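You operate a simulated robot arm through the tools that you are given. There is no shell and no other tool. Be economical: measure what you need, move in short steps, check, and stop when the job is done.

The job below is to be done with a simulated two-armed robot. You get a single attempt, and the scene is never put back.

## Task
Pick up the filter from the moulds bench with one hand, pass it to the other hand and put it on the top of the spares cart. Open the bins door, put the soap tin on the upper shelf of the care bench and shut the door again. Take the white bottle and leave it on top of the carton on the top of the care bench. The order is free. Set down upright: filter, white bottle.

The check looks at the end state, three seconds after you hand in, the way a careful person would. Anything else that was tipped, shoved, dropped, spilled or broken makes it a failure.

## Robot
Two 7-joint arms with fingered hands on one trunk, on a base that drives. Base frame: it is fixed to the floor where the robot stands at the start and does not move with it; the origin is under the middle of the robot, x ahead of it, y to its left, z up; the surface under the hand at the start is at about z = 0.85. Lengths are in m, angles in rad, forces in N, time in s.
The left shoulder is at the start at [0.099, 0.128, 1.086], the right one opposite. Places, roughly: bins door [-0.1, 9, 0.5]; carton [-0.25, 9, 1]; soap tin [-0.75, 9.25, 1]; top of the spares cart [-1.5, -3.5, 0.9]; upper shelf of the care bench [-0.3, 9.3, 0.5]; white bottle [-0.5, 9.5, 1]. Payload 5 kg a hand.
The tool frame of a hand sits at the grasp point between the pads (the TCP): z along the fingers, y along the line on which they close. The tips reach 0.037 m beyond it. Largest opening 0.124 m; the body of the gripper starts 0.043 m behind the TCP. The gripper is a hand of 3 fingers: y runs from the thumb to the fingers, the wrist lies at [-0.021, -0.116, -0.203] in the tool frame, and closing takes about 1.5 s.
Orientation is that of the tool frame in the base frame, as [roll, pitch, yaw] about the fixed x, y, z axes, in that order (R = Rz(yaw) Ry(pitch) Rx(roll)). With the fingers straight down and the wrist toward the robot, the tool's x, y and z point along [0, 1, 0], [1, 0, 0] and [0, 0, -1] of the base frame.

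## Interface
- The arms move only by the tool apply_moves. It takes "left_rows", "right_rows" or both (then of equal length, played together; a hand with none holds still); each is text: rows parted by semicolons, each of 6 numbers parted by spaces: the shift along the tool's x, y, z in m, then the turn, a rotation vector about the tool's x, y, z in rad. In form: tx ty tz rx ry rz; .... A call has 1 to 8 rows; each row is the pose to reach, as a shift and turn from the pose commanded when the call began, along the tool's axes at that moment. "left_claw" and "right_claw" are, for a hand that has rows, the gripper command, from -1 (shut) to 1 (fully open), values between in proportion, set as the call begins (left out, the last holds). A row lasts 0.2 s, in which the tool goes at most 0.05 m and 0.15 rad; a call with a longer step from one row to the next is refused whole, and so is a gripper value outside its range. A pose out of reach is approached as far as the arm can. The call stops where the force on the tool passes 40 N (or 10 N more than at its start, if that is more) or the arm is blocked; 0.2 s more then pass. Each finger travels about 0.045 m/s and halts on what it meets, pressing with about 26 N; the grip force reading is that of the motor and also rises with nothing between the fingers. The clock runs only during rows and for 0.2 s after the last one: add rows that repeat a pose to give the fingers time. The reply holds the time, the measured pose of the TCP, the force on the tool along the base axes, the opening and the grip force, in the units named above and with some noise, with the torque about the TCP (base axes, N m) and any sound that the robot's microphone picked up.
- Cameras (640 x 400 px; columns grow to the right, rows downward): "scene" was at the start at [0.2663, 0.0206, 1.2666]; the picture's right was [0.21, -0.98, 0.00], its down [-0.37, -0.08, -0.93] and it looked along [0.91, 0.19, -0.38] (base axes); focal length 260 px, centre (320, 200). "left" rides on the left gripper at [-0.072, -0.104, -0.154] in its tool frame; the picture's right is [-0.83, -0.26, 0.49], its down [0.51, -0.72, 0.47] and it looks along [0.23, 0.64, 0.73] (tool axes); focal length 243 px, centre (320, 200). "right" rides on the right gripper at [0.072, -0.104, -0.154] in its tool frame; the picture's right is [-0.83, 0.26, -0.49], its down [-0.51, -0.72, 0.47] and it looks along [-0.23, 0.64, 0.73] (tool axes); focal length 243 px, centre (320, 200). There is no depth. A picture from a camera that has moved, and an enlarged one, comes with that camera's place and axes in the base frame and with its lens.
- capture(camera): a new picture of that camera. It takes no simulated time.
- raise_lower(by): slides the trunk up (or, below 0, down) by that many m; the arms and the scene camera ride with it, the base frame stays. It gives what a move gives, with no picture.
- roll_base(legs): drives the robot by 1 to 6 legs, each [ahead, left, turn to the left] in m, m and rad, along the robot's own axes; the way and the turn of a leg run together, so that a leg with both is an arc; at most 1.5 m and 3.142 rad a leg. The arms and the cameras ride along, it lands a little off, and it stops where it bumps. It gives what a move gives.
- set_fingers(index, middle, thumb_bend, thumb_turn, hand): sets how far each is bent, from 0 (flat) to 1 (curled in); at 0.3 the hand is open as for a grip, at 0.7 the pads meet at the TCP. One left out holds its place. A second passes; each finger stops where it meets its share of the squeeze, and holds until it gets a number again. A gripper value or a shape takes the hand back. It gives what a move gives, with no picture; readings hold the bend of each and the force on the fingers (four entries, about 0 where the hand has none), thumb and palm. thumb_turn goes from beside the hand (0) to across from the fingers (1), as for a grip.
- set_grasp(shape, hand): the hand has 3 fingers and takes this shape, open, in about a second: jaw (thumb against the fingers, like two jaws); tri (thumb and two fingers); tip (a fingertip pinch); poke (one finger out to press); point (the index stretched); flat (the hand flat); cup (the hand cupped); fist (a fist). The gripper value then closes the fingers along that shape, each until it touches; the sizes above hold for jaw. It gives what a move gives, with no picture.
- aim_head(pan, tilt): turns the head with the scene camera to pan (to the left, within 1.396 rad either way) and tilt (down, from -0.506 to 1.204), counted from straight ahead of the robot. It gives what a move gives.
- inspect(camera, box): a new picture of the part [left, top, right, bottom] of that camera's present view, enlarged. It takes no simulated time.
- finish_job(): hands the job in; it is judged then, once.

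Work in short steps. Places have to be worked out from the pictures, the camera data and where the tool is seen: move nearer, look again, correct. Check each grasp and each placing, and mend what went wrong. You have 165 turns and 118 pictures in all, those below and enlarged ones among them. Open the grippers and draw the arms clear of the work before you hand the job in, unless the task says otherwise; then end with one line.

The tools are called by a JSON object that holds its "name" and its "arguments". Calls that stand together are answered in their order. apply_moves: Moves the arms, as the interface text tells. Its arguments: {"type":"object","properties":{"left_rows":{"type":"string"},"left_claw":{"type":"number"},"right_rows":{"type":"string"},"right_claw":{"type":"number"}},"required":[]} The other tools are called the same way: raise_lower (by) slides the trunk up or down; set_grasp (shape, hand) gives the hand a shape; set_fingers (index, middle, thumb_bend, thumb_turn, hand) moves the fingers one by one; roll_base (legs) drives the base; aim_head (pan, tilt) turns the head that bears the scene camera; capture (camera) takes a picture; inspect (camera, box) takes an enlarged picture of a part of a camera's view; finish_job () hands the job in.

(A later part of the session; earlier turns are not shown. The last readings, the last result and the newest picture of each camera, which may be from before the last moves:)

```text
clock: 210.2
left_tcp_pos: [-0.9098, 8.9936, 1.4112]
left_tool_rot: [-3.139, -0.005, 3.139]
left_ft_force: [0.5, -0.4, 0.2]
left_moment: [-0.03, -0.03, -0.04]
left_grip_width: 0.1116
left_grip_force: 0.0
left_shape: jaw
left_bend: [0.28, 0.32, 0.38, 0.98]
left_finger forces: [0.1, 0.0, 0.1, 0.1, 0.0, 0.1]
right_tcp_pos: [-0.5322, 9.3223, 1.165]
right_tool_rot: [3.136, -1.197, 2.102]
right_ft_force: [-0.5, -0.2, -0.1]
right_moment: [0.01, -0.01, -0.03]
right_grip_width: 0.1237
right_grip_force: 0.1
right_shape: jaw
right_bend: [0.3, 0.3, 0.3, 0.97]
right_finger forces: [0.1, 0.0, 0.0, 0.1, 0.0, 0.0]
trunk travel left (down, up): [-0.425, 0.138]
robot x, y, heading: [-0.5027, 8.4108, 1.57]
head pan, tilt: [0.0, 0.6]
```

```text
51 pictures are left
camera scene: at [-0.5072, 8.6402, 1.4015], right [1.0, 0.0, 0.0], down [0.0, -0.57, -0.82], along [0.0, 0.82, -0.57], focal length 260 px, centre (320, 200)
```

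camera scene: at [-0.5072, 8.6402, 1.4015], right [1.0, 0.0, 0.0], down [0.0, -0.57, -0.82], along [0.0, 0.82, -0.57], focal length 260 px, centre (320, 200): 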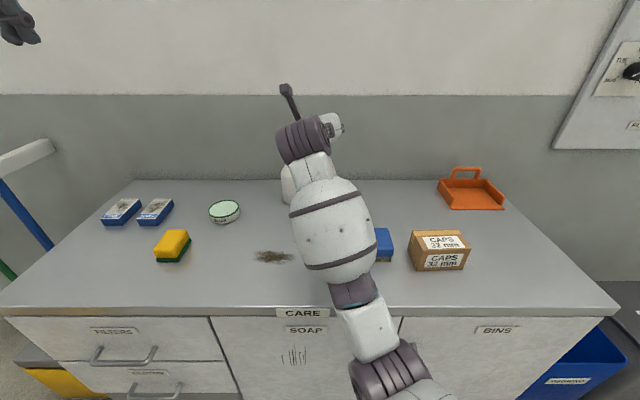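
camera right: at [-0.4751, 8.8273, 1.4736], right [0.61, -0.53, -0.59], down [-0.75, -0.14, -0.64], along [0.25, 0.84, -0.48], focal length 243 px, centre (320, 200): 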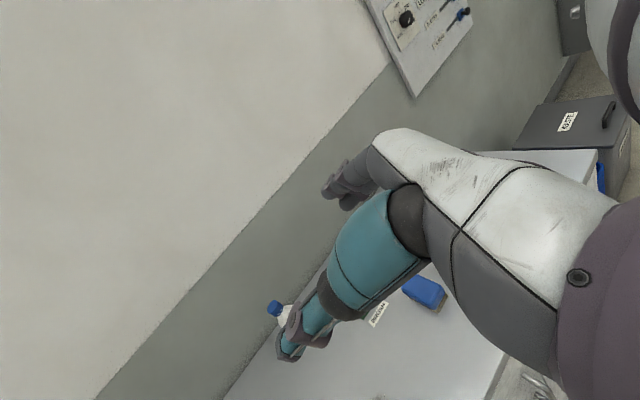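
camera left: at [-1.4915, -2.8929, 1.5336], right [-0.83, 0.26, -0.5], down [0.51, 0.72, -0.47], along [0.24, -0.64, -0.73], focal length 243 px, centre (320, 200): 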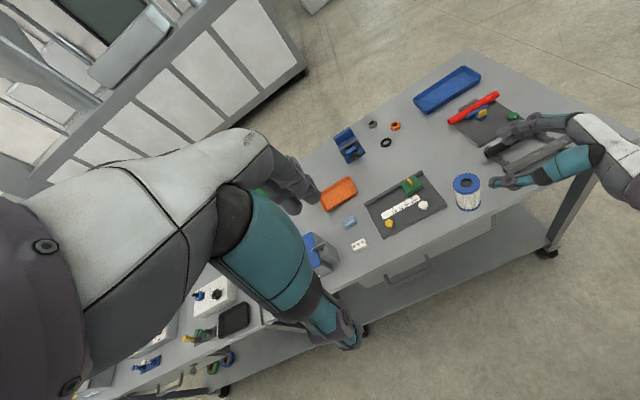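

The TCP is at (-0.53, 9.32, 1.165), above and beside the bottle. I back off, then descend to grip height.

{"name": "apply_moves", "arguments": {"right_rows": "-0.0114 -0.0145 -0.0294 0 0 0;-0.0228 -0.029 -0.0587 0 0 0;-0.0601 -0.029 -0.0442 0 0 0;-0.0974 -0.029 -0.0297 0 0 0;-0.1346 -0.029 -0.0153 0 0 0;-0.1719 -0.029 -0.0008 0 0 0;-0.2092 -0.029 0.0137 0 0 0"}}

{"name": "capture", "arguments": {"camera": "right"}}

{"name": "capture", "arguments": {"camera": "left"}}

```text
clock: 211.8
left_tcp_pos: [-0.9085, 8.9915, 1.4131]
left_tool_rot: [-3.141, -0.007, 3.141]
left_ft_force: [-0.4, -0.2, -0.5]
left_moment: [0.04, 0.0, 0.02]
left_grip_width: 0.1115
left_grip_force: 0.1
left_shape: jaw
left_bend: [0.28, 0.32, 0.38, 0.98]
left_finger forces: [0.0, 0.0, 0.0, 0.0, 0.0, 0.0]
right_tcp_pos: [-0.5235, 9.2495, 0.9672]
right_tool_rot: [-3.139, -1.202, 2.097]
right_ft_force: [0.3, 0.3, -0.5]
right_moment: [0.04, -0.02, 0.01]
right_grip_width: 0.1237
right_grip_force: 0.0
right_shape: jaw
right_bend: [0.3, 0.3, 0.3, 0.98]
right_finger forces: [0.0, 0.0, 0.0, 0.0, 0.0, 0.1]
trunk travel left (down, up): [-0.425, 0.138]
robot x, y, heading: [-0.5031, 8.4074, 1.572]
head pan, tilt: [0.0, 0.6]
```

```text
50 pictures are left
camera right: at [-0.5552, 9.096, 1.0895], right [0.61, -0.53, -0.6], down [-0.75, -0.14, -0.64], along [0.25, 0.84, -0.48], focal length 243 px, centre (320, 200)
```

right: 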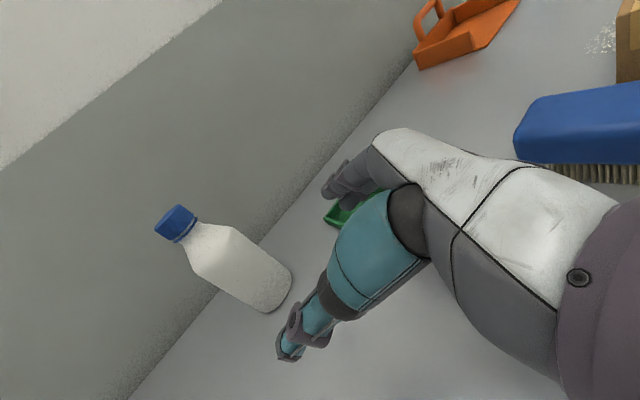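

```text
49 pictures are left
camera left: at [-0.834, 8.8865, 1.5659], right [0.83, -0.26, -0.5], down [-0.51, -0.72, -0.47], along [-0.24, 0.64, -0.73], focal length 243 px, centre (320, 200)
```

left: 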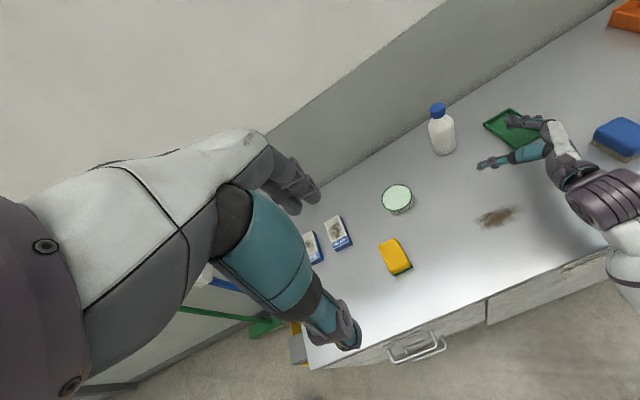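

All three cameras put the bottle at about (-0.609, 9.385). I slide in horizontally.

{"name": "apply_moves", "arguments": {"right_rows": "0.0129 -0.0057 0.0345 0 0 0;0.0258 -0.0057 0.069 0 0 0;0.0386 -0.0057 0.1035 0 0 0;0.0515 -0.0057 0.138 0 0 0;0.0515 -0.0057 0.138 0 0 0"}}

{"name": "capture", "arguments": {"camera": "right"}}

{"name": "inspect", "arguments": {"camera": "left", "box": [380, 70, 600, 210]}}

```text
clock: 213.0
left_tcp_pos: [-0.9048, 8.9772, 1.4204]
left_tool_rot: [3.131, -0.009, 3.14]
left_ft_force: [0.3, 0.7, -0.5]
left_moment: [0.0, 0.0, 0.01]
left_grip_width: 0.1116
left_grip_force: 0.1
left_shape: jaw
left_bend: [0.28, 0.32, 0.38, 0.98]
left_finger forces: [0.1, 0.0, 0.1, 0.1, 0.0, 0.0]
right_tcp_pos: [-0.605, 9.3655, 0.9806]
right_tool_rot: [3.129, -1.215, 2.111]
right_ft_force: [0.7, -0.1, 0.3]
right_moment: [0.01, 0.03, -0.01]
right_grip_width: 0.124
right_grip_force: 0.1
right_shape: jaw
right_bend: [0.3, 0.3, 0.3, 0.98]
right_finger forces: [0.1, 0.0, 0.0, 0.0, 0.0, 0.1]
trunk travel left (down, up): [-0.425, 0.138]
robot x, y, heading: [-0.5012, 8.4135, 1.57]
head pan, tilt: [0.0, 0.6]
```

```text
48 pictures are left
camera right: at [-0.6348, 9.2099, 1.1001], right [0.61, -0.52, -0.61], down [-0.75, -0.13, -0.64], along [0.25, 0.85, -0.47], focal length 243 px, centre (320, 200)
```

right: 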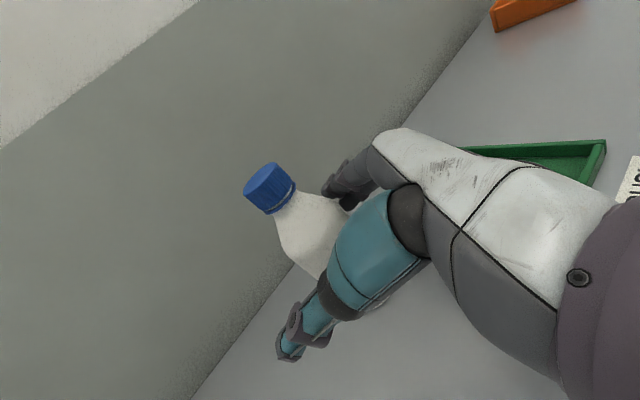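

```text
2.86 times, centred on (490, 140) of left
camera zoom: at [-0.8318, 8.8712, 1.5719], right [0.83, -0.26, -0.5], down [-0.51, -0.72, -0.47], along [-0.24, 0.65, -0.72], focal length 693 px, centre (-166, 371)
```

zoom: 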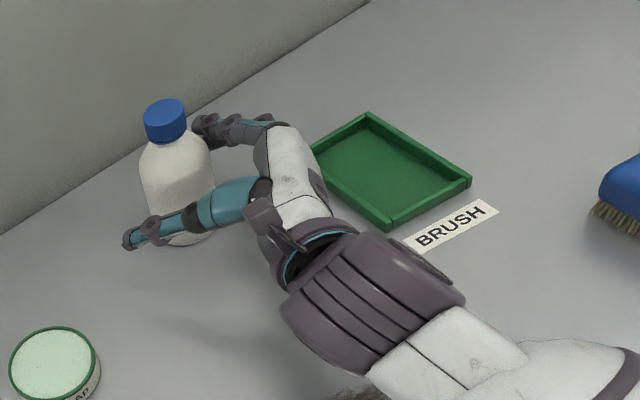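

The bottle sits between the thumb and fingers. The trunk leans a little, so an elbow is probably touching the bench edge. I close, then lift.

{"name": "apply_moves", "arguments": {"right_rows": "0 0 0 0 0 0;0 0 0 0 0 0;0 0 0 0 0 0;0 0 0 0 0 0;0 0 0 0 0 0;0 0 0 0 0 0;0 0 0 0 0 0", "right_claw": -1}}

{"name": "inspect", "arguments": {"camera": "left", "box": [380, 70, 600, 210]}}

```text
clock: 214.6
left_tcp_pos: [-0.9068, 8.977, 1.4199]
left_tool_rot: [3.133, -0.008, 3.14]
left_ft_force: [0.3, -0.1, -0.3]
left_moment: [0.02, 0.02, -0.02]
left_grip_width: 0.1116
left_grip_force: 0.0
left_shape: jaw
left_bend: [0.28, 0.32, 0.38, 0.98]
left_finger forces: [0.0, 0.0, 0.0, 0.1, 0.0, 0.0]
right_tcp_pos: [-0.6031, 9.3659, 0.9801]
right_tool_rot: [3.124, -1.217, 2.114]
right_ft_force: [0.1, 0.3, 0.0]
right_moment: [-0.05, 0.08, -0.01]
right_grip_width: 0.0597
right_grip_force: 26.0
right_shape: jaw
right_bend: [0.27, 0.36, 0.74, 1.0]
right_finger forces: [14.6, 7.9, 0.0, 0.1, 22.8, 0.0]
trunk travel left (down, up): [-0.425, 0.138]
robot x, y, heading: [-0.501, 8.4096, 1.572]
head pan, tilt: [0.0, 0.6]
```

```text
2.86 times, centred on (490, 140) of left
camera zoom: at [-0.833, 8.8709, 1.5712], right [0.83, -0.26, -0.5], down [-0.51, -0.72, -0.47], along [-0.24, 0.65, -0.72], focal length 693 px, centre (-166, 371)
```

zoom: 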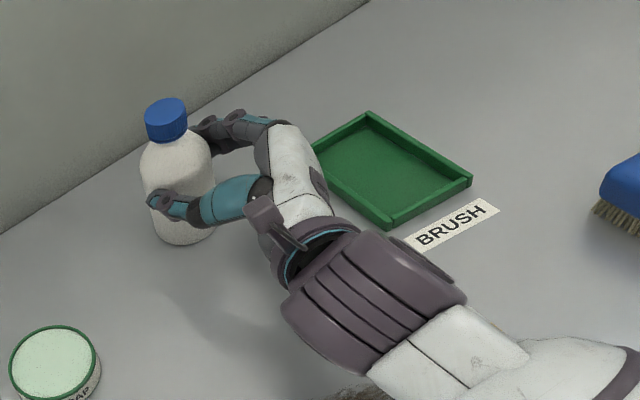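

It's gripped at 23 N. I lift straight up 14 cm.

{"name": "apply_moves", "arguments": {"right_rows": "0.0186 0 -0.0072 0 0 0;0.0466 0 -0.0181 0 0 0;0.0839 0 -0.0326 0 0 0;0.1118 0 -0.0434 0 0 0;0.1305 0 -0.0507 0 0 0"}}

{"name": "capture", "arguments": {"camera": "left"}}

```text
clock: 215.8
left_tcp_pos: [-0.9077, 8.9918, 1.4136]
left_tool_rot: [-3.141, -0.006, 3.139]
left_ft_force: [0.6, 0.5, -0.5]
left_moment: [-0.01, 0.04, -0.03]
left_grip_width: 0.1116
left_grip_force: 0.0
left_shape: jaw
left_bend: [0.28, 0.32, 0.38, 0.98]
left_finger forces: [0.0, 0.1, 0.0, 0.0, 0.0, 0.0]
right_tcp_pos: [-0.6025, 9.3748, 1.1037]
right_tool_rot: [-3.14, -1.196, 2.096]
right_ft_force: [0.5, -0.3, -2.9]
right_moment: [-0.13, 0.02, 0.0]
right_grip_width: 0.0592
right_grip_force: 26.0
right_shape: jaw
right_bend: [0.27, 0.36, 0.74, 1.0]
right_finger forces: [15.3, 9.5, 0.1, 0.1, 24.8, 0.1]
trunk travel left (down, up): [-0.425, 0.138]
robot x, y, heading: [-0.5025, 8.4105, 1.575]
head pan, tilt: [0.0, 0.6]
```

```text
45 pictures are left
camera left: at [-0.8338, 8.8871, 1.5656], right [0.83, -0.26, -0.5], down [-0.51, -0.72, -0.47], along [-0.24, 0.64, -0.73], focal length 243 px, centre (320, 200)
```

left: 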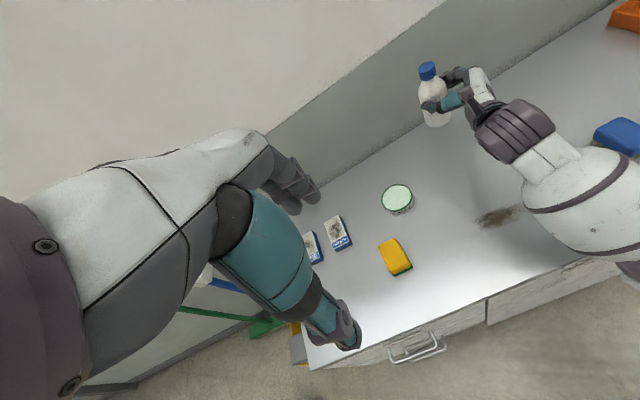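

The bottle is lifted cleanly. I move the base by (+0.391, -0.28) so the bottle comes over the carton.

{"name": "roll_base", "arguments": {"legs": [[-0.28, -0.391, 0]]}}

{"name": "capture", "arguments": {"camera": "left"}}

{"name": "capture", "arguments": {"camera": "scene"}}

```text
clock: 219.8
left_tcp_pos: [-0.5095, 8.7108, 1.4137]
left_tool_rot: [-3.14, -0.007, 3.136]
left_ft_force: [-0.4, -0.1, -0.4]
left_moment: [0.0, 0.0, 0.0]
left_grip_width: 0.1115
left_grip_force: 0.2
left_shape: jaw
left_bend: [0.28, 0.32, 0.38, 0.98]
left_finger forces: [0.0, 0.1, 0.0, 0.0, 0.0, 0.1]
right_tcp_pos: [-0.204, 9.0914, 1.1037]
right_tool_rot: [-3.138, -1.197, 2.089]
right_ft_force: [-0.1, 0.2, -3.0]
right_moment: [-0.12, 0.02, 0.06]
right_grip_width: 0.0595
right_grip_force: 25.3
right_shape: jaw
right_bend: [0.27, 0.36, 0.74, 1.0]
right_finger forces: [15.3, 9.5, 0.1, 0.1, 24.9, 0.0]
trunk travel left (down, up): [-0.425, 0.138]
robot x, y, heading: [-0.1042, 8.1263, 1.563]
head pan, tilt: [0.0, 0.6]
```

```text
44 pictures are left
camera left: at [-0.4369, 8.6049, 1.5654], right [0.82, -0.27, -0.5], down [-0.52, -0.72, -0.47], along [-0.23, 0.64, -0.73], focal length 243 px, centre (320, 200)
```

left: 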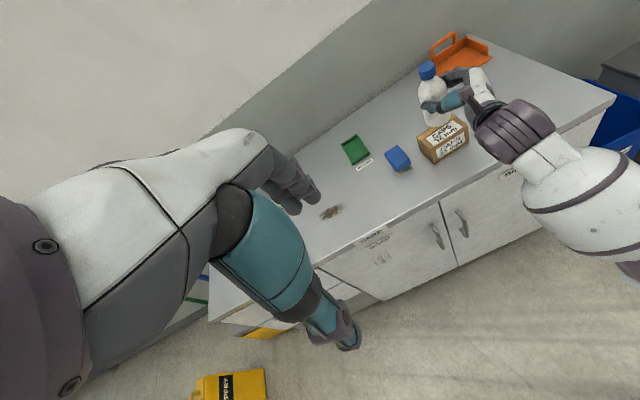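

```text
43 pictures are left
camera scene: at [-0.1089, 8.3555, 1.4015], right [1.0, -0.01, 0.0], down [0.0, -0.57, -0.82], along [0.0, 0.82, -0.57], focal length 260 px, centre (320, 200)
```

scene: 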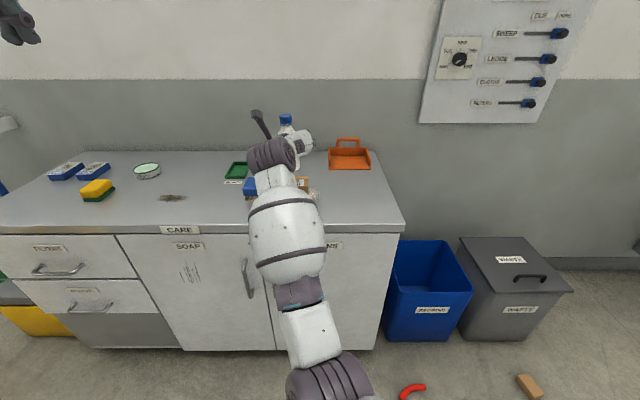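

I enlarge the left wrist view to fix the carton and the bottle relative to each other.

{"name": "inspect", "arguments": {"camera": "left", "box": [390, 50, 500, 175]}}

```text
3.20 times, centred on (445, 112) of left
camera zoom: at [-0.4369, 8.6049, 1.5654], right [0.82, -0.27, -0.5], down [-0.52, -0.72, -0.47], along [-0.23, 0.64, -0.73], focal length 776 px, centre (-80, 480)
```

zoom: 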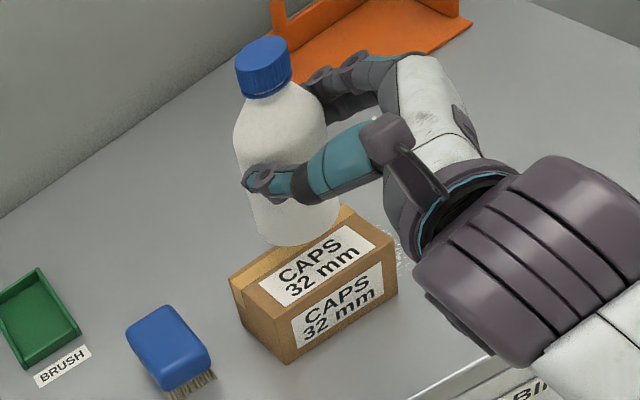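

The bottle center is at about (-0.212, 9.103) and the carton center at (-0.211, 9.110). That needs only a 5 mm nudge; then I lower 44 mm.

{"name": "apply_moves", "arguments": {"right_rows": "0.0016 0.0025 0.004 0 0 0;-0.017 0.0025 0.0112 0 0 0;-0.0394 0.0025 0.0199 0 0 0"}}

{"name": "inspect", "arguments": {"camera": "left", "box": [400, 60, 490, 170]}}

```text
clock: 220.7
left_tcp_pos: [-0.5086, 8.7099, 1.4136]
left_tool_rot: [-3.139, -0.007, 3.136]
left_ft_force: [-0.1, -0.1, 0.7]
left_moment: [0.02, -0.02, 0.03]
left_grip_width: 0.1116
left_grip_force: 0.0
left_shape: jaw
left_bend: [0.28, 0.32, 0.38, 0.98]
left_finger forces: [0.0, 0.1, 0.0, 0.0, 0.1, 0.0]
right_tcp_pos: [-0.202, 9.097, 1.0587]
right_tool_rot: [-3.138, -1.199, 2.086]
right_ft_force: [-1.4, 0.2, -3.0]
right_moment: [-0.09, 0.02, 0.0]
right_grip_width: 0.0593
right_grip_force: 26.3
right_shape: jaw
right_bend: [0.27, 0.36, 0.74, 1.0]
right_finger forces: [15.2, 9.5, 0.0, 0.0, 24.7, 0.0]
trunk travel left (down, up): [-0.425, 0.138]
robot x, y, heading: [-0.1061, 8.1251, 1.564]
head pan, tilt: [0.0, 0.6]
```

```text
3.64 times, centred on (445, 115) of left
camera zoom: at [-0.4364, 8.6048, 1.5655], right [0.82, -0.27, -0.5], down [-0.52, -0.72, -0.47], along [-0.23, 0.64, -0.73], focal length 882 px, centre (-134, 509)
```

zoom: 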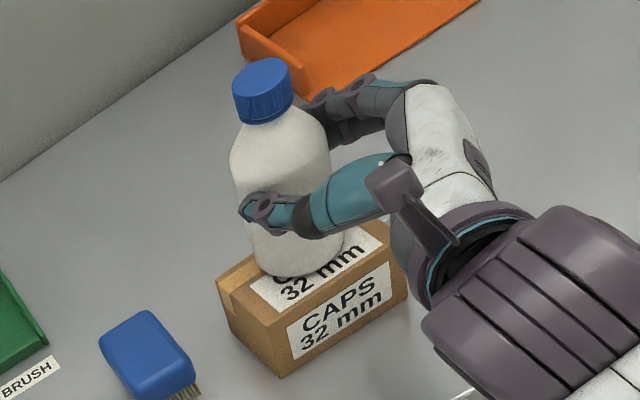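

It hovers about 8 mm over the carton and is nearly centered. I nudge +6 mm in x and lower in small steps until contact.

{"name": "apply_moves", "arguments": {"right_rows": "-0.001 0.0052 -0.0028 0 0 0;-0.0029 0.0052 -0.0021 0 0 0;-0.0047 0.0052 -0.0014 0 0 0;-0.0066 0.0052 -0.0006 0 0 0"}}

{"name": "apply_moves", "arguments": {"right_rows": "-0.0014 0 0.0005 0 0 0;-0.0014 0 0.0005 0 0 0"}}

```text
clock: 221.7
left_tcp_pos: [-0.5101, 8.7092, 1.4129]
left_tool_rot: [-3.14, -0.007, 3.134]
left_ft_force: [0.1, 0.3, -0.1]
left_moment: [-0.02, -0.05, 0.04]
left_grip_width: 0.1117
left_grip_force: 0.0
left_shape: jaw
left_bend: [0.28, 0.32, 0.38, 0.98]
left_finger forces: [0.1, 0.0, 0.0, 0.0, 0.0, 0.1]
right_tcp_pos: [-0.1973, 9.0953, 1.0566]
right_tool_rot: [-3.139, -1.202, 2.088]
right_ft_force: [1.0, -0.1, -0.7]
right_moment: [0.01, 0.0, -0.04]
right_grip_width: 0.0593
right_grip_force: 25.9
right_shape: jaw
right_bend: [0.27, 0.36, 0.75, 1.0]
right_finger forces: [15.6, 9.3, 0.0, 0.0, 24.5, 0.0]
trunk travel left (down, up): [-0.425, 0.138]
robot x, y, heading: [-0.1064, 8.1268, 1.569]
head pan, tilt: [0.0, 0.6]
```

```text
clock: 222.2
left_tcp_pos: [-0.5092, 8.7091, 1.4129]
left_tool_rot: [-3.141, -0.006, 3.136]
left_ft_force: [-0.3, 0.1, 0.4]
left_moment: [0.03, 0.0, 0.01]
left_grip_width: 0.1116
left_grip_force: 0.0
left_shape: jaw
left_bend: [0.28, 0.32, 0.38, 0.98]
left_finger forces: [0.0, 0.0, 0.0, 0.0, 0.0, 0.0]
right_tcp_pos: [-0.1971, 9.0941, 1.0548]
right_tool_rot: [-3.141, -1.2, 2.089]
right_ft_force: [2.3, -1.3, 5.6]
right_moment: [0.23, -0.11, -0.08]
right_grip_width: 0.0589
right_grip_force: 26.4
right_shape: jaw
right_bend: [0.27, 0.36, 0.75, 1.0]
right_finger forces: [16.1, 9.4, 0.0, 0.1, 23.6, 0.0]
trunk travel left (down, up): [-0.425, 0.138]
robot x, y, heading: [-0.1083, 8.1238, 1.565]
head pan, tilt: [0.0, 0.6]
```

Contact at z 1.055. I look before releasing.

{"name": "inspect", "arguments": {"camera": "left", "box": [400, 60, 490, 170]}}

```text
3.64 times, centred on (445, 115) of left
camera zoom: at [-0.4359, 8.6031, 1.5663], right [0.82, -0.27, -0.5], down [-0.52, -0.72, -0.47], along [-0.23, 0.64, -0.73], focal length 882 px, centre (-134, 509)
```

zoom: 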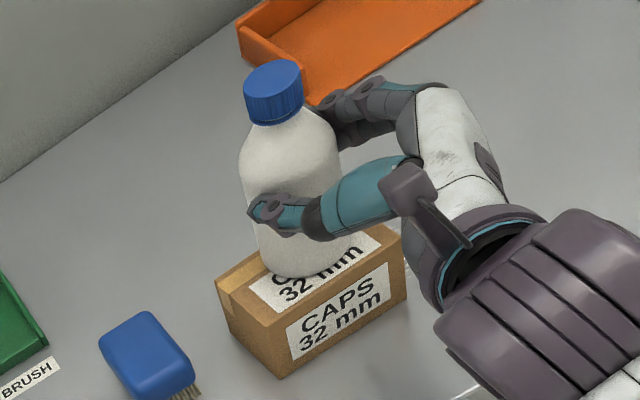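

Centered within the carton's top. I ease up 1 mm, release, then center the hand so both sides have a gap.

{"name": "apply_moves", "arguments": {"right_rows": "0.0009 0 -0.0004 0 0 0;0.0009 0 -0.0004 0 0 0;0.0009 0 -0.0004 0 0 0;0.0009 0 -0.0004 0 0 0;0.0009 0 -0.0004 0 0 0;0.0009 0 -0.0004 0 0 0", "right_claw": 0.6}}

{"name": "inspect", "arguments": {"camera": "left", "box": [400, 60, 490, 170]}}

```text
clock: 223.7
left_tcp_pos: [-0.5096, 8.7094, 1.4133]
left_tool_rot: [-3.139, -0.009, 3.135]
left_ft_force: [0.0, -0.5, -1.2]
left_moment: [0.0, -0.01, 0.0]
left_grip_width: 0.1115
left_grip_force: 0.1
left_shape: jaw
left_bend: [0.28, 0.32, 0.38, 0.98]
left_finger forces: [0.1, 0.0, 0.0, 0.0, 0.0, 0.1]
right_tcp_pos: [-0.1972, 9.0949, 1.0542]
right_tool_rot: [-3.138, -1.199, 2.087]
right_ft_force: [-0.3, 0.4, -0.2]
right_moment: [-0.01, 0.01, 0.02]
right_grip_width: 0.0991
right_grip_force: 0.0
right_shape: jaw
right_bend: [0.26, 0.34, 0.5, 0.99]
right_finger forces: [0.0, 0.0, 0.0, 0.0, 0.1, 0.1]
trunk travel left (down, up): [-0.425, 0.138]
robot x, y, heading: [-0.1126, 8.1307, 1.569]
head pan, tilt: [0.0, 0.6]
```

```text
3.64 times, centred on (445, 115) of left
camera zoom: at [-0.4364, 8.6039, 1.5659], right [0.82, -0.27, -0.5], down [-0.52, -0.72, -0.47], along [-0.23, 0.64, -0.73], focal length 882 px, centre (-134, 509)
```

zoom: 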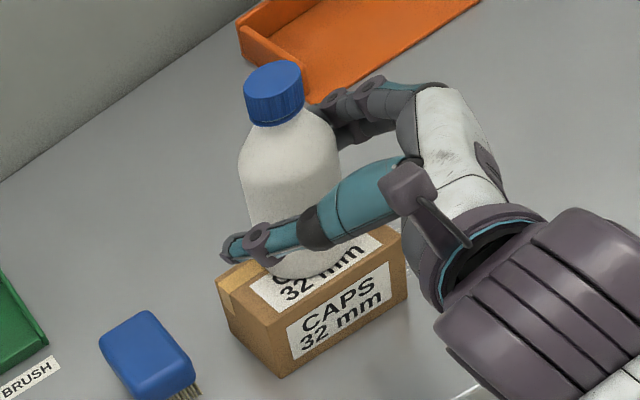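

The bottle stands free. I shift the hand 12 mm off the fingers' side, then withdraw backward.

{"name": "apply_moves", "arguments": {"right_rows": "0 0.006 0 0 0 0;0 0.012 0 0 0 0;-0.0109 0.012 -0.028 0 0 0;-0.0253 0.012 -0.0652 0 0 0;-0.0398 0.012 -0.1025 0 0 0;-0.0543 0.012 -0.1398 0 0 0;-0.0724 0.012 -0.1864 0 0 0;-0.0724 0.012 -0.1864 0 0 0"}}

{"name": "capture", "arguments": {"camera": "left"}}

```text
clock: 225.4
left_tcp_pos: [-0.5091, 8.71, 1.4126]
left_tool_rot: [-3.139, -0.008, 3.135]
left_ft_force: [0.2, 0.5, -0.5]
left_moment: [-0.01, -0.05, -0.02]
left_grip_width: 0.1117
left_grip_force: 0.2
left_shape: jaw
left_bend: [0.28, 0.32, 0.38, 0.98]
left_finger forces: [0.1, 0.0, 0.0, 0.0, 0.1, 0.0]
right_tcp_pos: [-0.0891, 8.9287, 1.0509]
right_tool_rot: [-3.14, -1.198, 2.09]
right_ft_force: [-0.1, 0.6, 0.2]
right_moment: [-0.04, 0.0, 0.01]
right_grip_width: 0.099
right_grip_force: 0.2
right_shape: jaw
right_bend: [0.26, 0.34, 0.5, 0.99]
right_finger forces: [0.0, 0.1, 0.1, 0.0, 0.0, 0.0]
trunk travel left (down, up): [-0.425, 0.138]
robot x, y, heading: [-0.1108, 8.1281, 1.567]
head pan, tilt: [0.0, 0.6]
```

```text
38 pictures are left
camera left: at [-0.4369, 8.605, 1.5654], right [0.82, -0.27, -0.5], down [-0.52, -0.72, -0.47], along [-0.23, 0.64, -0.73], focal length 243 px, centre (320, 200)
```

left: 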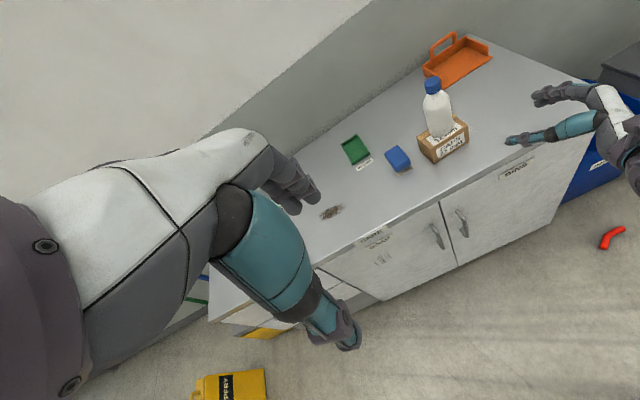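

The bottle stands on the carton. Next is the door: I back off, shift left and lower the trunk so the right hand is at handle height.

{"name": "roll_base", "arguments": {"legs": [[-0.22, 0.2, 0]]}}

{"name": "raise_lower", "arguments": {"by": -0.35}}

{"name": "aim_head", "arguments": {"pan": 0.0, "tilt": 0.4}}

{"name": "capture", "arguments": {"camera": "scene"}}

{"name": "capture", "arguments": {"camera": "right"}}

```text
clock: 227.8
left_tcp_pos: [-0.7086, 8.4911, 1.4131]
left_tool_rot: [-3.14, -0.007, 3.133]
left_ft_force: [0.9, 0.4, -0.1]
left_moment: [0.03, 0.04, -0.04]
left_grip_width: 0.1114
left_grip_force: 0.1
left_shape: jaw
left_bend: [0.28, 0.32, 0.38, 0.98]
left_finger forces: [0.0, 0.1, 0.0, 0.0, 0.0, 0.1]
right_tcp_pos: [-0.2872, 8.7084, 1.0521]
right_tool_rot: [3.138, -1.198, 2.09]
right_ft_force: [0.0, -0.5, 0.4]
right_moment: [-0.01, -0.02, -0.01]
right_grip_width: 0.099
right_grip_force: 0.1
right_shape: jaw
right_bend: [0.26, 0.34, 0.5, 0.99]
right_finger forces: [0.0, 0.0, 0.0, 0.1, 0.0, 0.0]
trunk travel left (down, up): [-0.425, 0.138]
robot x, y, heading: [-0.309, 7.9089, 1.564]
head pan, tilt: [0.0, 0.6]
```

```text
clock: 231.3
left_tcp_pos: [-0.7097, 8.4907, 1.0626]
left_tool_rot: [3.141, -0.005, 3.13]
left_ft_force: [-0.3, 0.1, -0.1]
left_moment: [-0.01, 0.0, 0.0]
left_grip_width: 0.1117
left_grip_force: 0.0
left_shape: jaw
left_bend: [0.28, 0.32, 0.38, 0.98]
left_finger forces: [0.0, 0.0, 0.0, 0.0, 0.0, 0.0]
right_tcp_pos: [-0.2894, 8.7173, 0.7371]
right_tool_rot: [3.081, -1.246, 2.144]
right_ft_force: [-0.1, -0.5, 0.1]
right_moment: [-0.01, 0.01, 0.0]
right_grip_width: 0.0991
right_grip_force: 0.1
right_shape: jaw
right_bend: [0.26, 0.34, 0.5, 0.99]
right_finger forces: [0.1, 0.0, 0.0, 0.0, 0.0, 0.0]
trunk travel left (down, up): [-0.075, 0.488]
robot x, y, heading: [-0.3104, 7.9074, 1.561]
head pan, tilt: [0.0, 0.6]
```

```text
clock: 232.0
left_tcp_pos: [-0.709, 8.4914, 1.0622]
left_tool_rot: [-3.141, -0.008, 3.131]
left_ft_force: [0.1, -0.2, 0.5]
left_moment: [0.0, -0.02, 0.02]
left_grip_width: 0.1115
left_grip_force: 0.1
left_shape: jaw
left_bend: [0.28, 0.32, 0.38, 0.98]
left_finger forces: [0.0, 0.0, 0.0, 0.1, 0.0, 0.0]
right_tcp_pos: [-0.2886, 8.7178, 0.7376]
right_tool_rot: [3.078, -1.247, 2.147]
right_ft_force: [0.4, 0.0, 0.0]
right_moment: [-0.01, -0.02, -0.01]
right_grip_width: 0.099
right_grip_force: 0.1
right_shape: jaw
right_bend: [0.26, 0.34, 0.5, 0.99]
right_finger forces: [0.1, 0.0, 0.1, 0.1, 0.0, 0.0]
trunk travel left (down, up): [-0.075, 0.488]
robot x, y, heading: [-0.3113, 7.9115, 1.565]
head pan, tilt: [0.0, 0.4]
```

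```text
37 pictures are left
camera scene: at [-0.3088, 8.2517, 1.0353], right [1.0, -0.01, 0.0], down [0.0, -0.39, -0.92], along [0.01, 0.92, -0.39], focal length 260 px, centre (320, 200)
```

scene: 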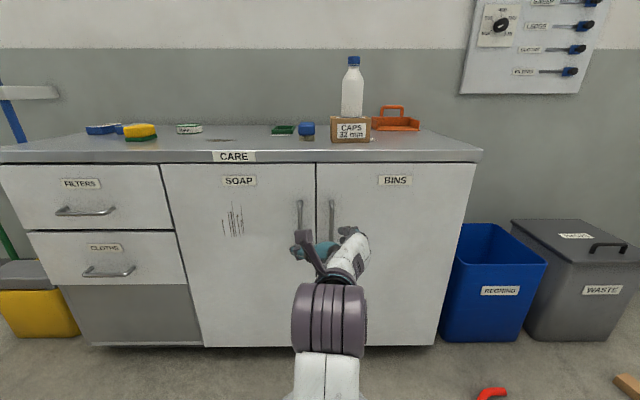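

```text
36 pictures are left
camera right: at [-0.3214, 8.5567, 0.8525], right [0.6, -0.5, -0.63], down [-0.76, -0.1, -0.65], along [0.26, 0.86, -0.44], focal length 243 px, centre (320, 200)
```

right: 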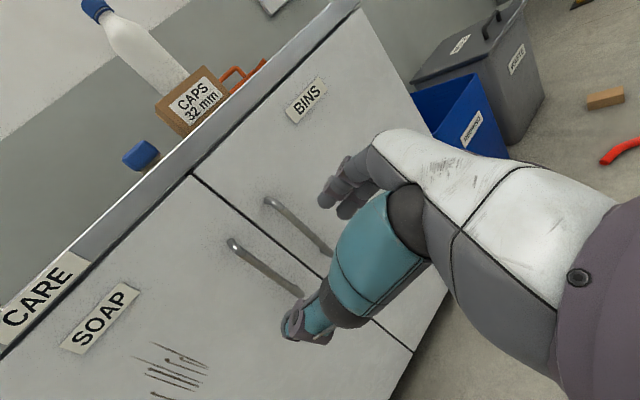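

The handle bar runs from z of about 0.58 to 0.755 at x of about -0.27. The right arm settled slightly off while lowering, so I make a partial approach with a narrower opening and see how it tracks.

{"name": "apply_moves", "arguments": {"right_rows": "-0.0034 0.0286 0.033 0 0 0;-0.0068 0.0572 0.0659 0 0 0;-0.0068 0.0572 0.0659 0 0 0;-0.0068 0.0572 0.0659 0 0 0", "right_claw": 0.2}}

{"name": "capture", "arguments": {"camera": "right"}}

```text
clock: 233.0
left_tcp_pos: [-0.7093, 8.4915, 1.0622]
left_tool_rot: [-3.14, -0.007, 3.13]
left_ft_force: [0.9, -0.2, 0.7]
left_moment: [0.01, -0.01, -0.02]
left_grip_width: 0.1115
left_grip_force: 0.1
left_shape: jaw
left_bend: [0.28, 0.32, 0.38, 0.98]
left_finger forces: [0.0, 0.1, 0.1, 0.0, 0.0, 0.0]
right_tcp_pos: [-0.2649, 8.7895, 0.6693]
right_tool_rot: [3.139, -1.199, 2.09]
right_ft_force: [0.9, 0.0, 0.3]
right_moment: [0.0, 0.02, 0.02]
right_grip_width: 0.0747
right_grip_force: 0.0
right_shape: jaw
right_bend: [0.73, 0.41, 0.64, 1.0]
right_finger forces: [0.1, 0.0, 0.0, 0.0, 0.0, 0.1]
trunk travel left (down, up): [-0.075, 0.488]
robot x, y, heading: [-0.3097, 7.9079, 1.558]
head pan, tilt: [0.0, 0.4]
```

```text
35 pictures are left
camera right: at [-0.2983, 8.6358, 0.7919], right [0.6, -0.53, -0.59], down [-0.75, -0.13, -0.64], along [0.26, 0.84, -0.48], focal length 243 px, centre (320, 200)
```

right: 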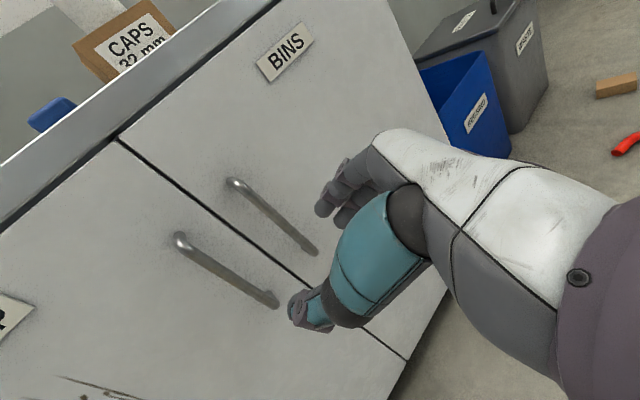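

Tracking is good again. I open a bit more so the index straightens, and advance 8 cm.

{"name": "apply_moves", "arguments": {"right_rows": "0 0 0 0 0 0;0 0 0 0 0 0;0 0 0 0 0 0;0.0084 0.0132 0.0216 0 0 0;0.0167 0.0264 0.0432 0 0 0;0.0251 0.0397 0.0648 0 0 0", "right_claw": 0.45}}

{"name": "capture", "arguments": {"camera": "right"}}

{"name": "inspect", "arguments": {"camera": "scene", "box": [260, 170, 400, 280]}}

```text
clock: 234.4
left_tcp_pos: [-0.7088, 8.4926, 1.0632]
left_tool_rot: [-3.139, -0.007, 3.132]
left_ft_force: [-0.1, 1.1, -0.2]
left_moment: [0.01, -0.02, 0.0]
left_grip_width: 0.1115
left_grip_force: 0.0
left_shape: jaw
left_bend: [0.28, 0.32, 0.38, 0.98]
left_finger forces: [0.0, 0.1, 0.1, 0.1, 0.0, 0.0]
right_tcp_pos: [-0.2685, 8.8707, 0.6671]
right_tool_rot: [-3.137, -1.201, 2.082]
right_ft_force: [0.7, 0.8, -0.2]
right_moment: [0.03, 0.01, -0.04]
right_grip_width: 0.0896
right_grip_force: 0.0
right_shape: jaw
right_bend: [0.27, 0.37, 0.57, 0.99]
right_finger forces: [0.0, 0.1, 0.0, 0.1, 0.0, 0.1]
trunk travel left (down, up): [-0.075, 0.488]
robot x, y, heading: [-0.3096, 7.9075, 1.563]
head pan, tilt: [0.0, 0.4]
```

```text
34 pictures are left
camera right: at [-0.3008, 8.7159, 0.7914], right [0.6, -0.53, -0.59], down [-0.75, -0.13, -0.64], along [0.26, 0.84, -0.48], focal length 243 px, centre (320, 200)
```

right: 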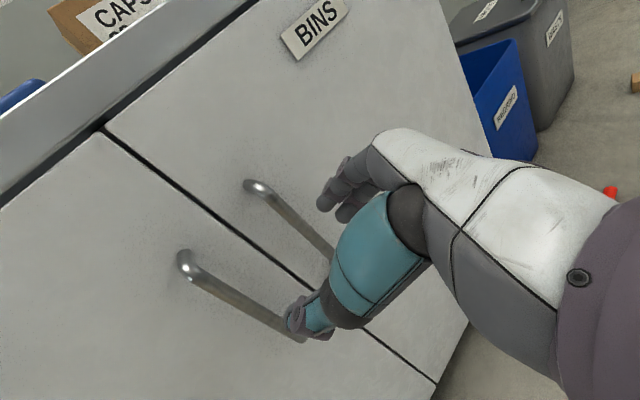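

```text
3.64 times, centred on (330, 225) of scene
camera zoom: at [-0.3088, 8.252, 1.0355], right [1.0, -0.01, 0.0], down [0.0, -0.39, -0.92], along [0.01, 0.92, -0.39], focal length 945 px, centre (284, 109)
```

zoom: 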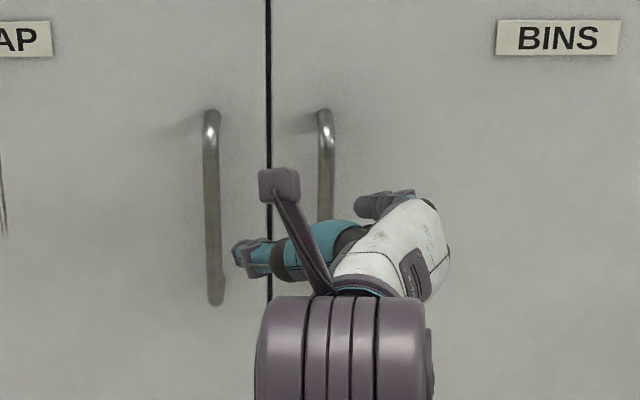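

The bar lies between thumb and fingers; the thumb is close to the SOAP handle, so I bias 12 mm to the right while advancing 44 mm.

{"name": "apply_moves", "arguments": {"right_rows": "-0.001 0.0105 -0.0055 0 0 0;0.0054 0.021 0.0124 0 0 0;0.0118 0.032 0.0303 0 0 0;0.0118 0.032 0.0303 0 0 0"}}

{"name": "capture", "arguments": {"camera": "right"}}

```text
clock: 235.4
left_tcp_pos: [-0.7093, 8.4915, 1.0622]
left_tool_rot: [-3.141, -0.008, 3.131]
left_ft_force: [0.3, 0.2, 0.3]
left_moment: [0.0, -0.01, 0.0]
left_grip_width: 0.1116
left_grip_force: 0.1
left_shape: jaw
left_bend: [0.28, 0.32, 0.38, 0.98]
left_finger forces: [0.0, 0.0, 0.0, 0.1, 0.1, 0.0]
right_tcp_pos: [-0.255, 8.9114, 0.6713]
right_tool_rot: [-3.14, -1.198, 2.085]
right_ft_force: [-0.1, -0.6, 0.8]
right_moment: [-0.01, -0.01, 0.01]
right_grip_width: 0.0895
right_grip_force: 0.1
right_shape: jaw
right_bend: [0.27, 0.37, 0.57, 0.99]
right_finger forces: [0.0, 0.0, 0.0, 0.1, 0.0, 0.1]
trunk travel left (down, up): [-0.075, 0.488]
robot x, y, heading: [-0.3092, 7.9097, 1.567]
head pan, tilt: [0.0, 0.4]
```

```text
32 pictures are left
camera right: at [-0.2888, 8.7586, 0.7946], right [0.6, -0.53, -0.59], down [-0.75, -0.13, -0.64], along [0.26, 0.84, -0.48], focal length 243 px, centre (320, 200)
```

right: 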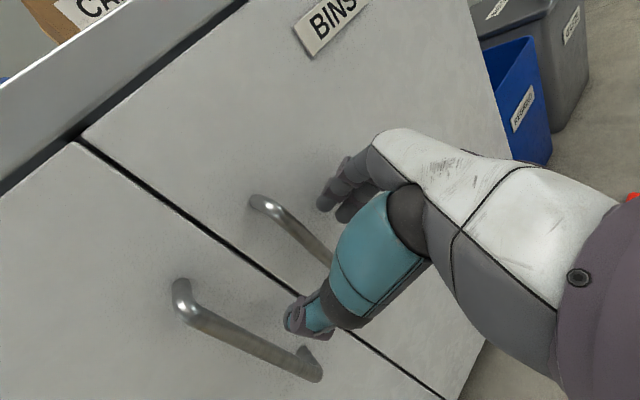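

The bar runs into the grip and the thumb is clear of the SOAP handle. I close on it.

{"name": "apply_moves", "arguments": {"right_rows": "0 0 0 0 0 0;0 0 0 0 0 0;0 0 0 0 0 0;0 0 0 0 0 0;0 0 0 0 0 0;0 0 0 0 0 0;0 0 0 0 0 0;0 0 0 0 0 0", "right_claw": -1}}

{"name": "capture", "arguments": {"camera": "right"}}

```text
clock: 237.2
left_tcp_pos: [-0.7094, 8.4907, 1.0632]
left_tool_rot: [-3.139, -0.008, 3.13]
left_ft_force: [0.1, -0.4, 0.7]
left_moment: [0.03, -0.01, 0.01]
left_grip_width: 0.1116
left_grip_force: 0.0
left_shape: jaw
left_bend: [0.28, 0.32, 0.38, 0.98]
left_finger forces: [0.0, 0.0, 0.1, 0.0, 0.0, 0.1]
right_tcp_pos: [-0.2547, 8.9115, 0.6715]
right_tool_rot: [-3.138, -1.199, 2.084]
right_ft_force: [0.8, -0.7, -0.1]
right_moment: [-0.02, -0.04, -0.02]
right_grip_width: 0.0067
right_grip_force: 26.0
right_shape: jaw
right_bend: [0.73, 0.64, 0.69, 1.0]
right_finger forces: [14.6, 7.1, 0.0, 0.0, 20.3, 0.0]
trunk travel left (down, up): [-0.075, 0.488]
robot x, y, heading: [-0.309, 7.9048, 1.56]
head pan, tilt: [0.0, 0.4]
```

```text
31 pictures are left
camera right: at [-0.2887, 8.7585, 0.7946], right [0.6, -0.53, -0.59], down [-0.75, -0.13, -0.64], along [0.26, 0.84, -0.48], focal length 243 px, centre (320, 200)
```

right: 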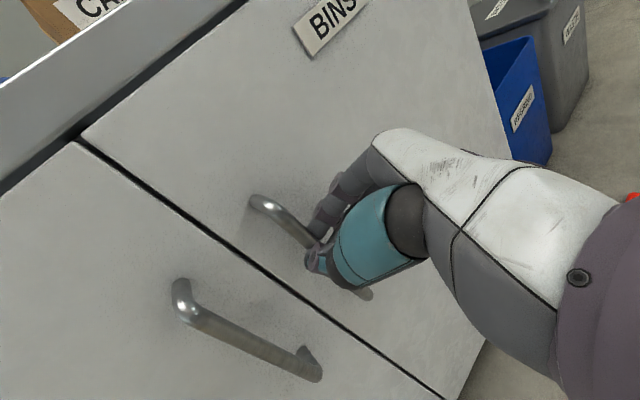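

The bar is held (20 N). I pull the door open along its arc to about 20°.

{"name": "apply_moves", "arguments": {"right_rows": "-0.0119 -0.0127 -0.0305 0 0 0;-0.0241 -0.0226 -0.062 0 0 0;-0.0366 -0.0293 -0.094 0 0 0;-0.0491 -0.0327 -0.1262 0 0 0"}}

{"name": "capture", "arguments": {"camera": "scene"}}

```text
clock: 238.2
left_tcp_pos: [-0.7097, 8.4912, 1.0626]
left_tool_rot: [-3.139, -0.007, 3.131]
left_ft_force: [0.4, 1.0, 0.5]
left_moment: [0.01, 0.0, -0.02]
left_grip_width: 0.1115
left_grip_force: 0.1
left_shape: jaw
left_bend: [0.28, 0.32, 0.38, 0.98]
left_finger forces: [0.0, 0.1, 0.1, 0.1, 0.0, 0.1]
right_tcp_pos: [-0.2187, 8.7785, 0.6724]
right_tool_rot: [3.141, -1.199, 2.087]
right_ft_force: [-4.7, -2.5, -3.6]
right_moment: [-0.19, 0.04, 0.16]
right_grip_width: 0.0055
right_grip_force: 25.6
right_shape: jaw
right_bend: [0.73, 0.64, 0.7, 1.0]
right_finger forces: [11.0, 6.3, 0.1, 0.1, 22.4, 0.1]
trunk travel left (down, up): [-0.075, 0.488]
robot x, y, heading: [-0.3116, 7.9056, 1.561]
head pan, tilt: [0.0, 0.4]
```

```text
30 pictures are left
camera scene: at [-0.309, 8.2515, 1.0357], right [1.0, -0.01, 0.0], down [0.0, -0.39, -0.92], along [0.01, 0.92, -0.39], focal length 260 px, centre (320, 200)
```

scene: 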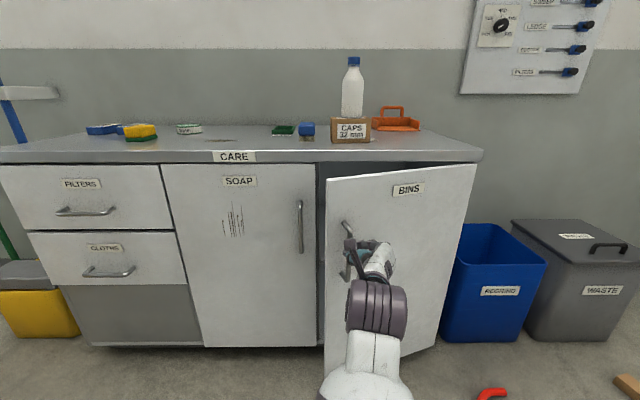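

The door follows nicely. I carry on along the arc to about 60°.

{"name": "apply_moves", "arguments": {"right_rows": "-0.0127 -0.0007 -0.0327 0 0 0;-0.0254 0.0016 -0.0653 0 0 0;-0.038 0.007 -0.0976 0 0 0;-0.0503 0.0153 -0.1294 0 0 0;-0.0624 0.0266 -0.1603 0 0 0;-0.074 0.0408 -0.1903 0 0 0;-0.0852 0.0576 -0.2189 0 0 0;-0.0957 0.0771 -0.246 0 0 0"}}

{"name": "capture", "arguments": {"camera": "scene"}}

```text
clock: 239.2
left_tcp_pos: [-0.7089, 8.4936, 1.057]
left_tool_rot: [-3.137, -0.007, 3.131]
left_ft_force: [0.7, 0.5, -0.9]
left_moment: [-0.05, -0.05, 0.01]
left_grip_width: 0.1112
left_grip_force: 0.0
left_shape: jaw
left_bend: [0.28, 0.32, 0.38, 0.98]
left_finger forces: [0.0, 0.0, 0.0, 0.0, 0.0, 0.1]
right_tcp_pos: [-0.1436, 8.6983, 0.7638]
right_tool_rot: [2.836, -1.322, 2.384]
right_ft_force: [-0.4, -0.5, 0.4]
right_moment: [0.01, 0.0, -0.01]
right_grip_width: 0.0054
right_grip_force: 26.3
right_shape: jaw
right_bend: [0.73, 0.66, 0.72, 1.0]
right_finger forces: [0.0, 0.1, 0.1, 0.0, 0.0, 0.0]
trunk travel left (down, up): [-0.075, 0.488]
robot x, y, heading: [-0.3083, 7.9095, 1.559]
head pan, tilt: [0.0, 0.4]
stopped in row 4 (right hand): the arm was blocked; the commanded pose is now the measured one
```

```text
29 pictures are left
camera scene: at [-0.309, 8.2537, 1.032], right [1.0, -0.01, 0.0], down [0.0, -0.39, -0.92], along [0.01, 0.92, -0.39], focal length 260 px, centre (320, 200)
```

scene: 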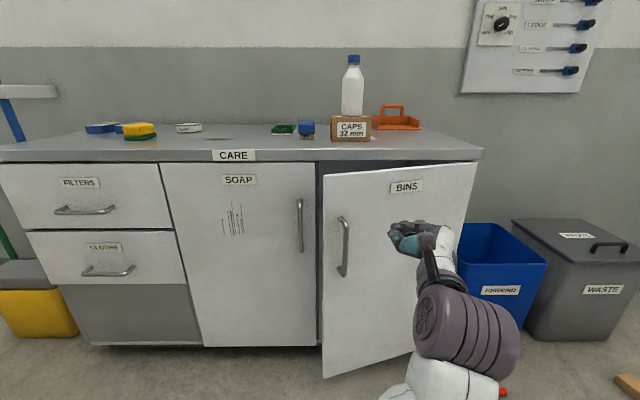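

The grip slipped off at about 25°, but the door stays ajar. I retract the right hand up and away, and turn the left hand (closed) to point right so it can hook behind the door's edge.

{"name": "apply_moves", "arguments": {"right_rows": "0.036 0.007 -0.031 0 0 0;0.072 0.014 -0.063 0 0 0;0.108 0.021 -0.094 0 0 0;0.144 0.028 -0.126 0 0 0;0.18 0.036 -0.157 0 0 0;0.217 0.043 -0.189 0 0 0;0.253 0.05 -0.22 0 0 0;0.253 0.05 -0.22 0 0 0", "left_rows": "0 0 0 0 -0.15 0;0 0 0 0 -0.3 0;0 0 0 0 -0.45 0;0 0 0 0 -0.6 0;0 0 0 0 -0.75 0;0 0 0 0 -0.9 0;0 0 0 0 -1.05 0;0 0 0 0 -1.2 0", "left_claw": -1}}

{"name": "capture", "arguments": {"camera": "scene"}}

```text
clock: 241.0
left_tcp_pos: [-0.7086, 8.4917, 1.0627]
left_tool_rot: [-3.135, 1.196, 3.138]
left_ft_force: [0.1, 0.8, 0.5]
left_moment: [0.0, -0.02, -0.01]
left_grip_width: 0.0
left_grip_force: 26.3
left_shape: jaw
left_bend: [0.7, 0.7, 0.56, 1.0]
left_finger forces: [0.0, 0.0, 0.0, 0.0, 0.0, 0.1]
right_tcp_pos: [-0.0426, 8.5772, 1.0665]
right_tool_rot: [2.842, -1.32, 2.377]
right_ft_force: [0.3, 0.7, -0.6]
right_moment: [0.03, 0.0, 0.02]
right_grip_width: 0.0048
right_grip_force: 26.0
right_shape: jaw
right_bend: [0.73, 0.66, 0.72, 1.0]
right_finger forces: [0.1, 0.0, 0.0, 0.0, 0.0, 0.1]
right hand out of reach, approached as far as the arm can: row 3, 4, 5, 6
trunk travel left (down, up): [-0.075, 0.488]
robot x, y, heading: [-0.3084, 7.9065, 1.56]
head pan, tilt: [0.0, 0.4]
```

```text
28 pictures are left
camera scene: at [-0.3082, 8.2526, 1.0352], right [1.0, -0.01, 0.0], down [0.0, -0.39, -0.92], along [0.01, 0.92, -0.39], focal length 260 px, centre (320, 200)
```

scene: 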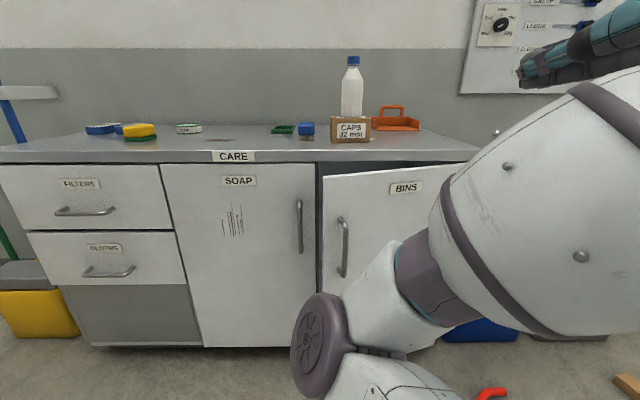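

The right elbow now hangs in the door's swing, so I return the right arm to its tool-down posture at the right, while moving the left hand toward the gap.

{"name": "apply_moves", "arguments": {"right_rows": "-0.0064 0.0137 -0.0222 0.0685 -0.1055 -0.0764;-0.0129 0.0273 -0.0443 0.1369 -0.2109 -0.1527;-0.0193 0.041 -0.0665 0.2054 -0.3164 -0.2291;-0.0257 0.0547 -0.0887 0.2738 -0.4218 -0.3054;-0.0322 0.0683 -0.1108 0.3423 -0.5273 -0.3818;-0.0386 0.082 -0.133 0.4107 -0.6327 -0.4582", "left_rows": "0.0154 0.0282 0.0263 0 0 0;0.0308 0.0564 0.0527 0 0 0;0.0463 0.0845 0.079 0 0 0;0.0617 0.1127 0.1053 0 0 0;0.0771 0.1409 0.1317 0 0 0;0.0925 0.1691 0.158 0 0 0"}}

{"name": "apply_moves", "arguments": {"right_rows": "0 0 0 0.0685 -0.1055 -0.0764;0 0 0 0.1369 -0.2109 -0.1527;0 0 0 0.2054 -0.3164 -0.2291;0 0 0 0.2738 -0.4218 -0.3054;0 0 0 0.3423 -0.5273 -0.3818", "left_rows": "0.0154 0.0282 0.0263 0 0 0;0.0308 0.0564 0.0527 0 0 0;0.0463 0.0845 0.079 0 0 0;0.0617 0.1127 0.1053 0 0 0;0.0771 0.1409 0.1317 0 0 0"}}

{"name": "capture", "arguments": {"camera": "scene"}}

```text
clock: 242.4
left_tcp_pos: [-0.5935, 8.6592, 0.9207]
left_tool_rot: [3.141, 1.194, 3.13]
left_ft_force: [0.2, -0.8, 0.2]
left_moment: [0.02, 0.07, 0.03]
left_grip_width: 0.0
left_grip_force: 26.3
left_shape: jaw
left_bend: [0.7, 0.7, 0.56, 1.0]
left_finger forces: [0.0, 0.1, 0.1, 0.0, 0.0, 0.0]
right_tcp_pos: [0.1212, 8.4995, 1.0605]
right_tool_rot: [2.889, -0.576, 2.821]
right_ft_force: [0.3, -1.1, 2.1]
right_moment: [0.02, -0.05, -0.04]
right_grip_width: 0.005
right_grip_force: 26.0
right_shape: jaw
right_bend: [0.73, 0.72, 0.72, 1.0]
right_finger forces: [0.0, 0.1, 0.1, 0.0, 0.0, 0.0]
right hand out of reach, approached as far as the arm can: row 1, 2, 3, 4, 5, 6
trunk travel left (down, up): [-0.075, 0.488]
robot x, y, heading: [-0.3079, 7.9091, 1.563]
head pan, tilt: [0.0, 0.4]
```

```text
clock: 243.6
left_tcp_pos: [-0.4994, 8.8026, 0.7986]
left_tool_rot: [-3.132, 1.192, 3.139]
left_ft_force: [-0.6, -0.3, -0.9]
left_moment: [0.01, -0.02, -0.03]
left_grip_width: 0.0
left_grip_force: 25.9
left_shape: jaw
left_bend: [0.7, 0.7, 0.56, 1.0]
left_finger forces: [0.1, 0.1, 0.1, 0.1, 0.1, 0.0]
right_tcp_pos: [0.1218, 8.5019, 1.0632]
right_tool_rot: [-3.137, 0.003, -3.137]
right_ft_force: [-0.3, -0.4, 0.2]
right_moment: [-0.01, 0.01, 0.01]
right_grip_width: 0.0051
right_grip_force: 26.0
right_shape: jaw
right_bend: [0.73, 0.72, 0.72, 1.0]
right_finger forces: [0.1, 0.1, 0.0, 0.1, 0.1, 0.0]
right hand out of reach, approached as far as the arm can: row 5
trunk travel left (down, up): [-0.075, 0.488]
robot x, y, heading: [-0.3041, 7.9059, 1.564]
head pan, tilt: [0.0, 0.4]
```

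```text
27 pictures are left
camera scene: at [-0.3034, 8.2539, 1.0465], right [1.0, -0.06, 0.0], down [-0.02, -0.28, -0.96], along [0.06, 0.96, -0.28], focal length 260 px, centre (320, 200)
```

scene: 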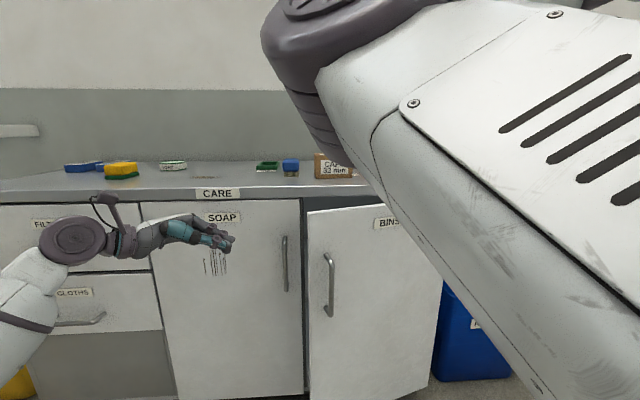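

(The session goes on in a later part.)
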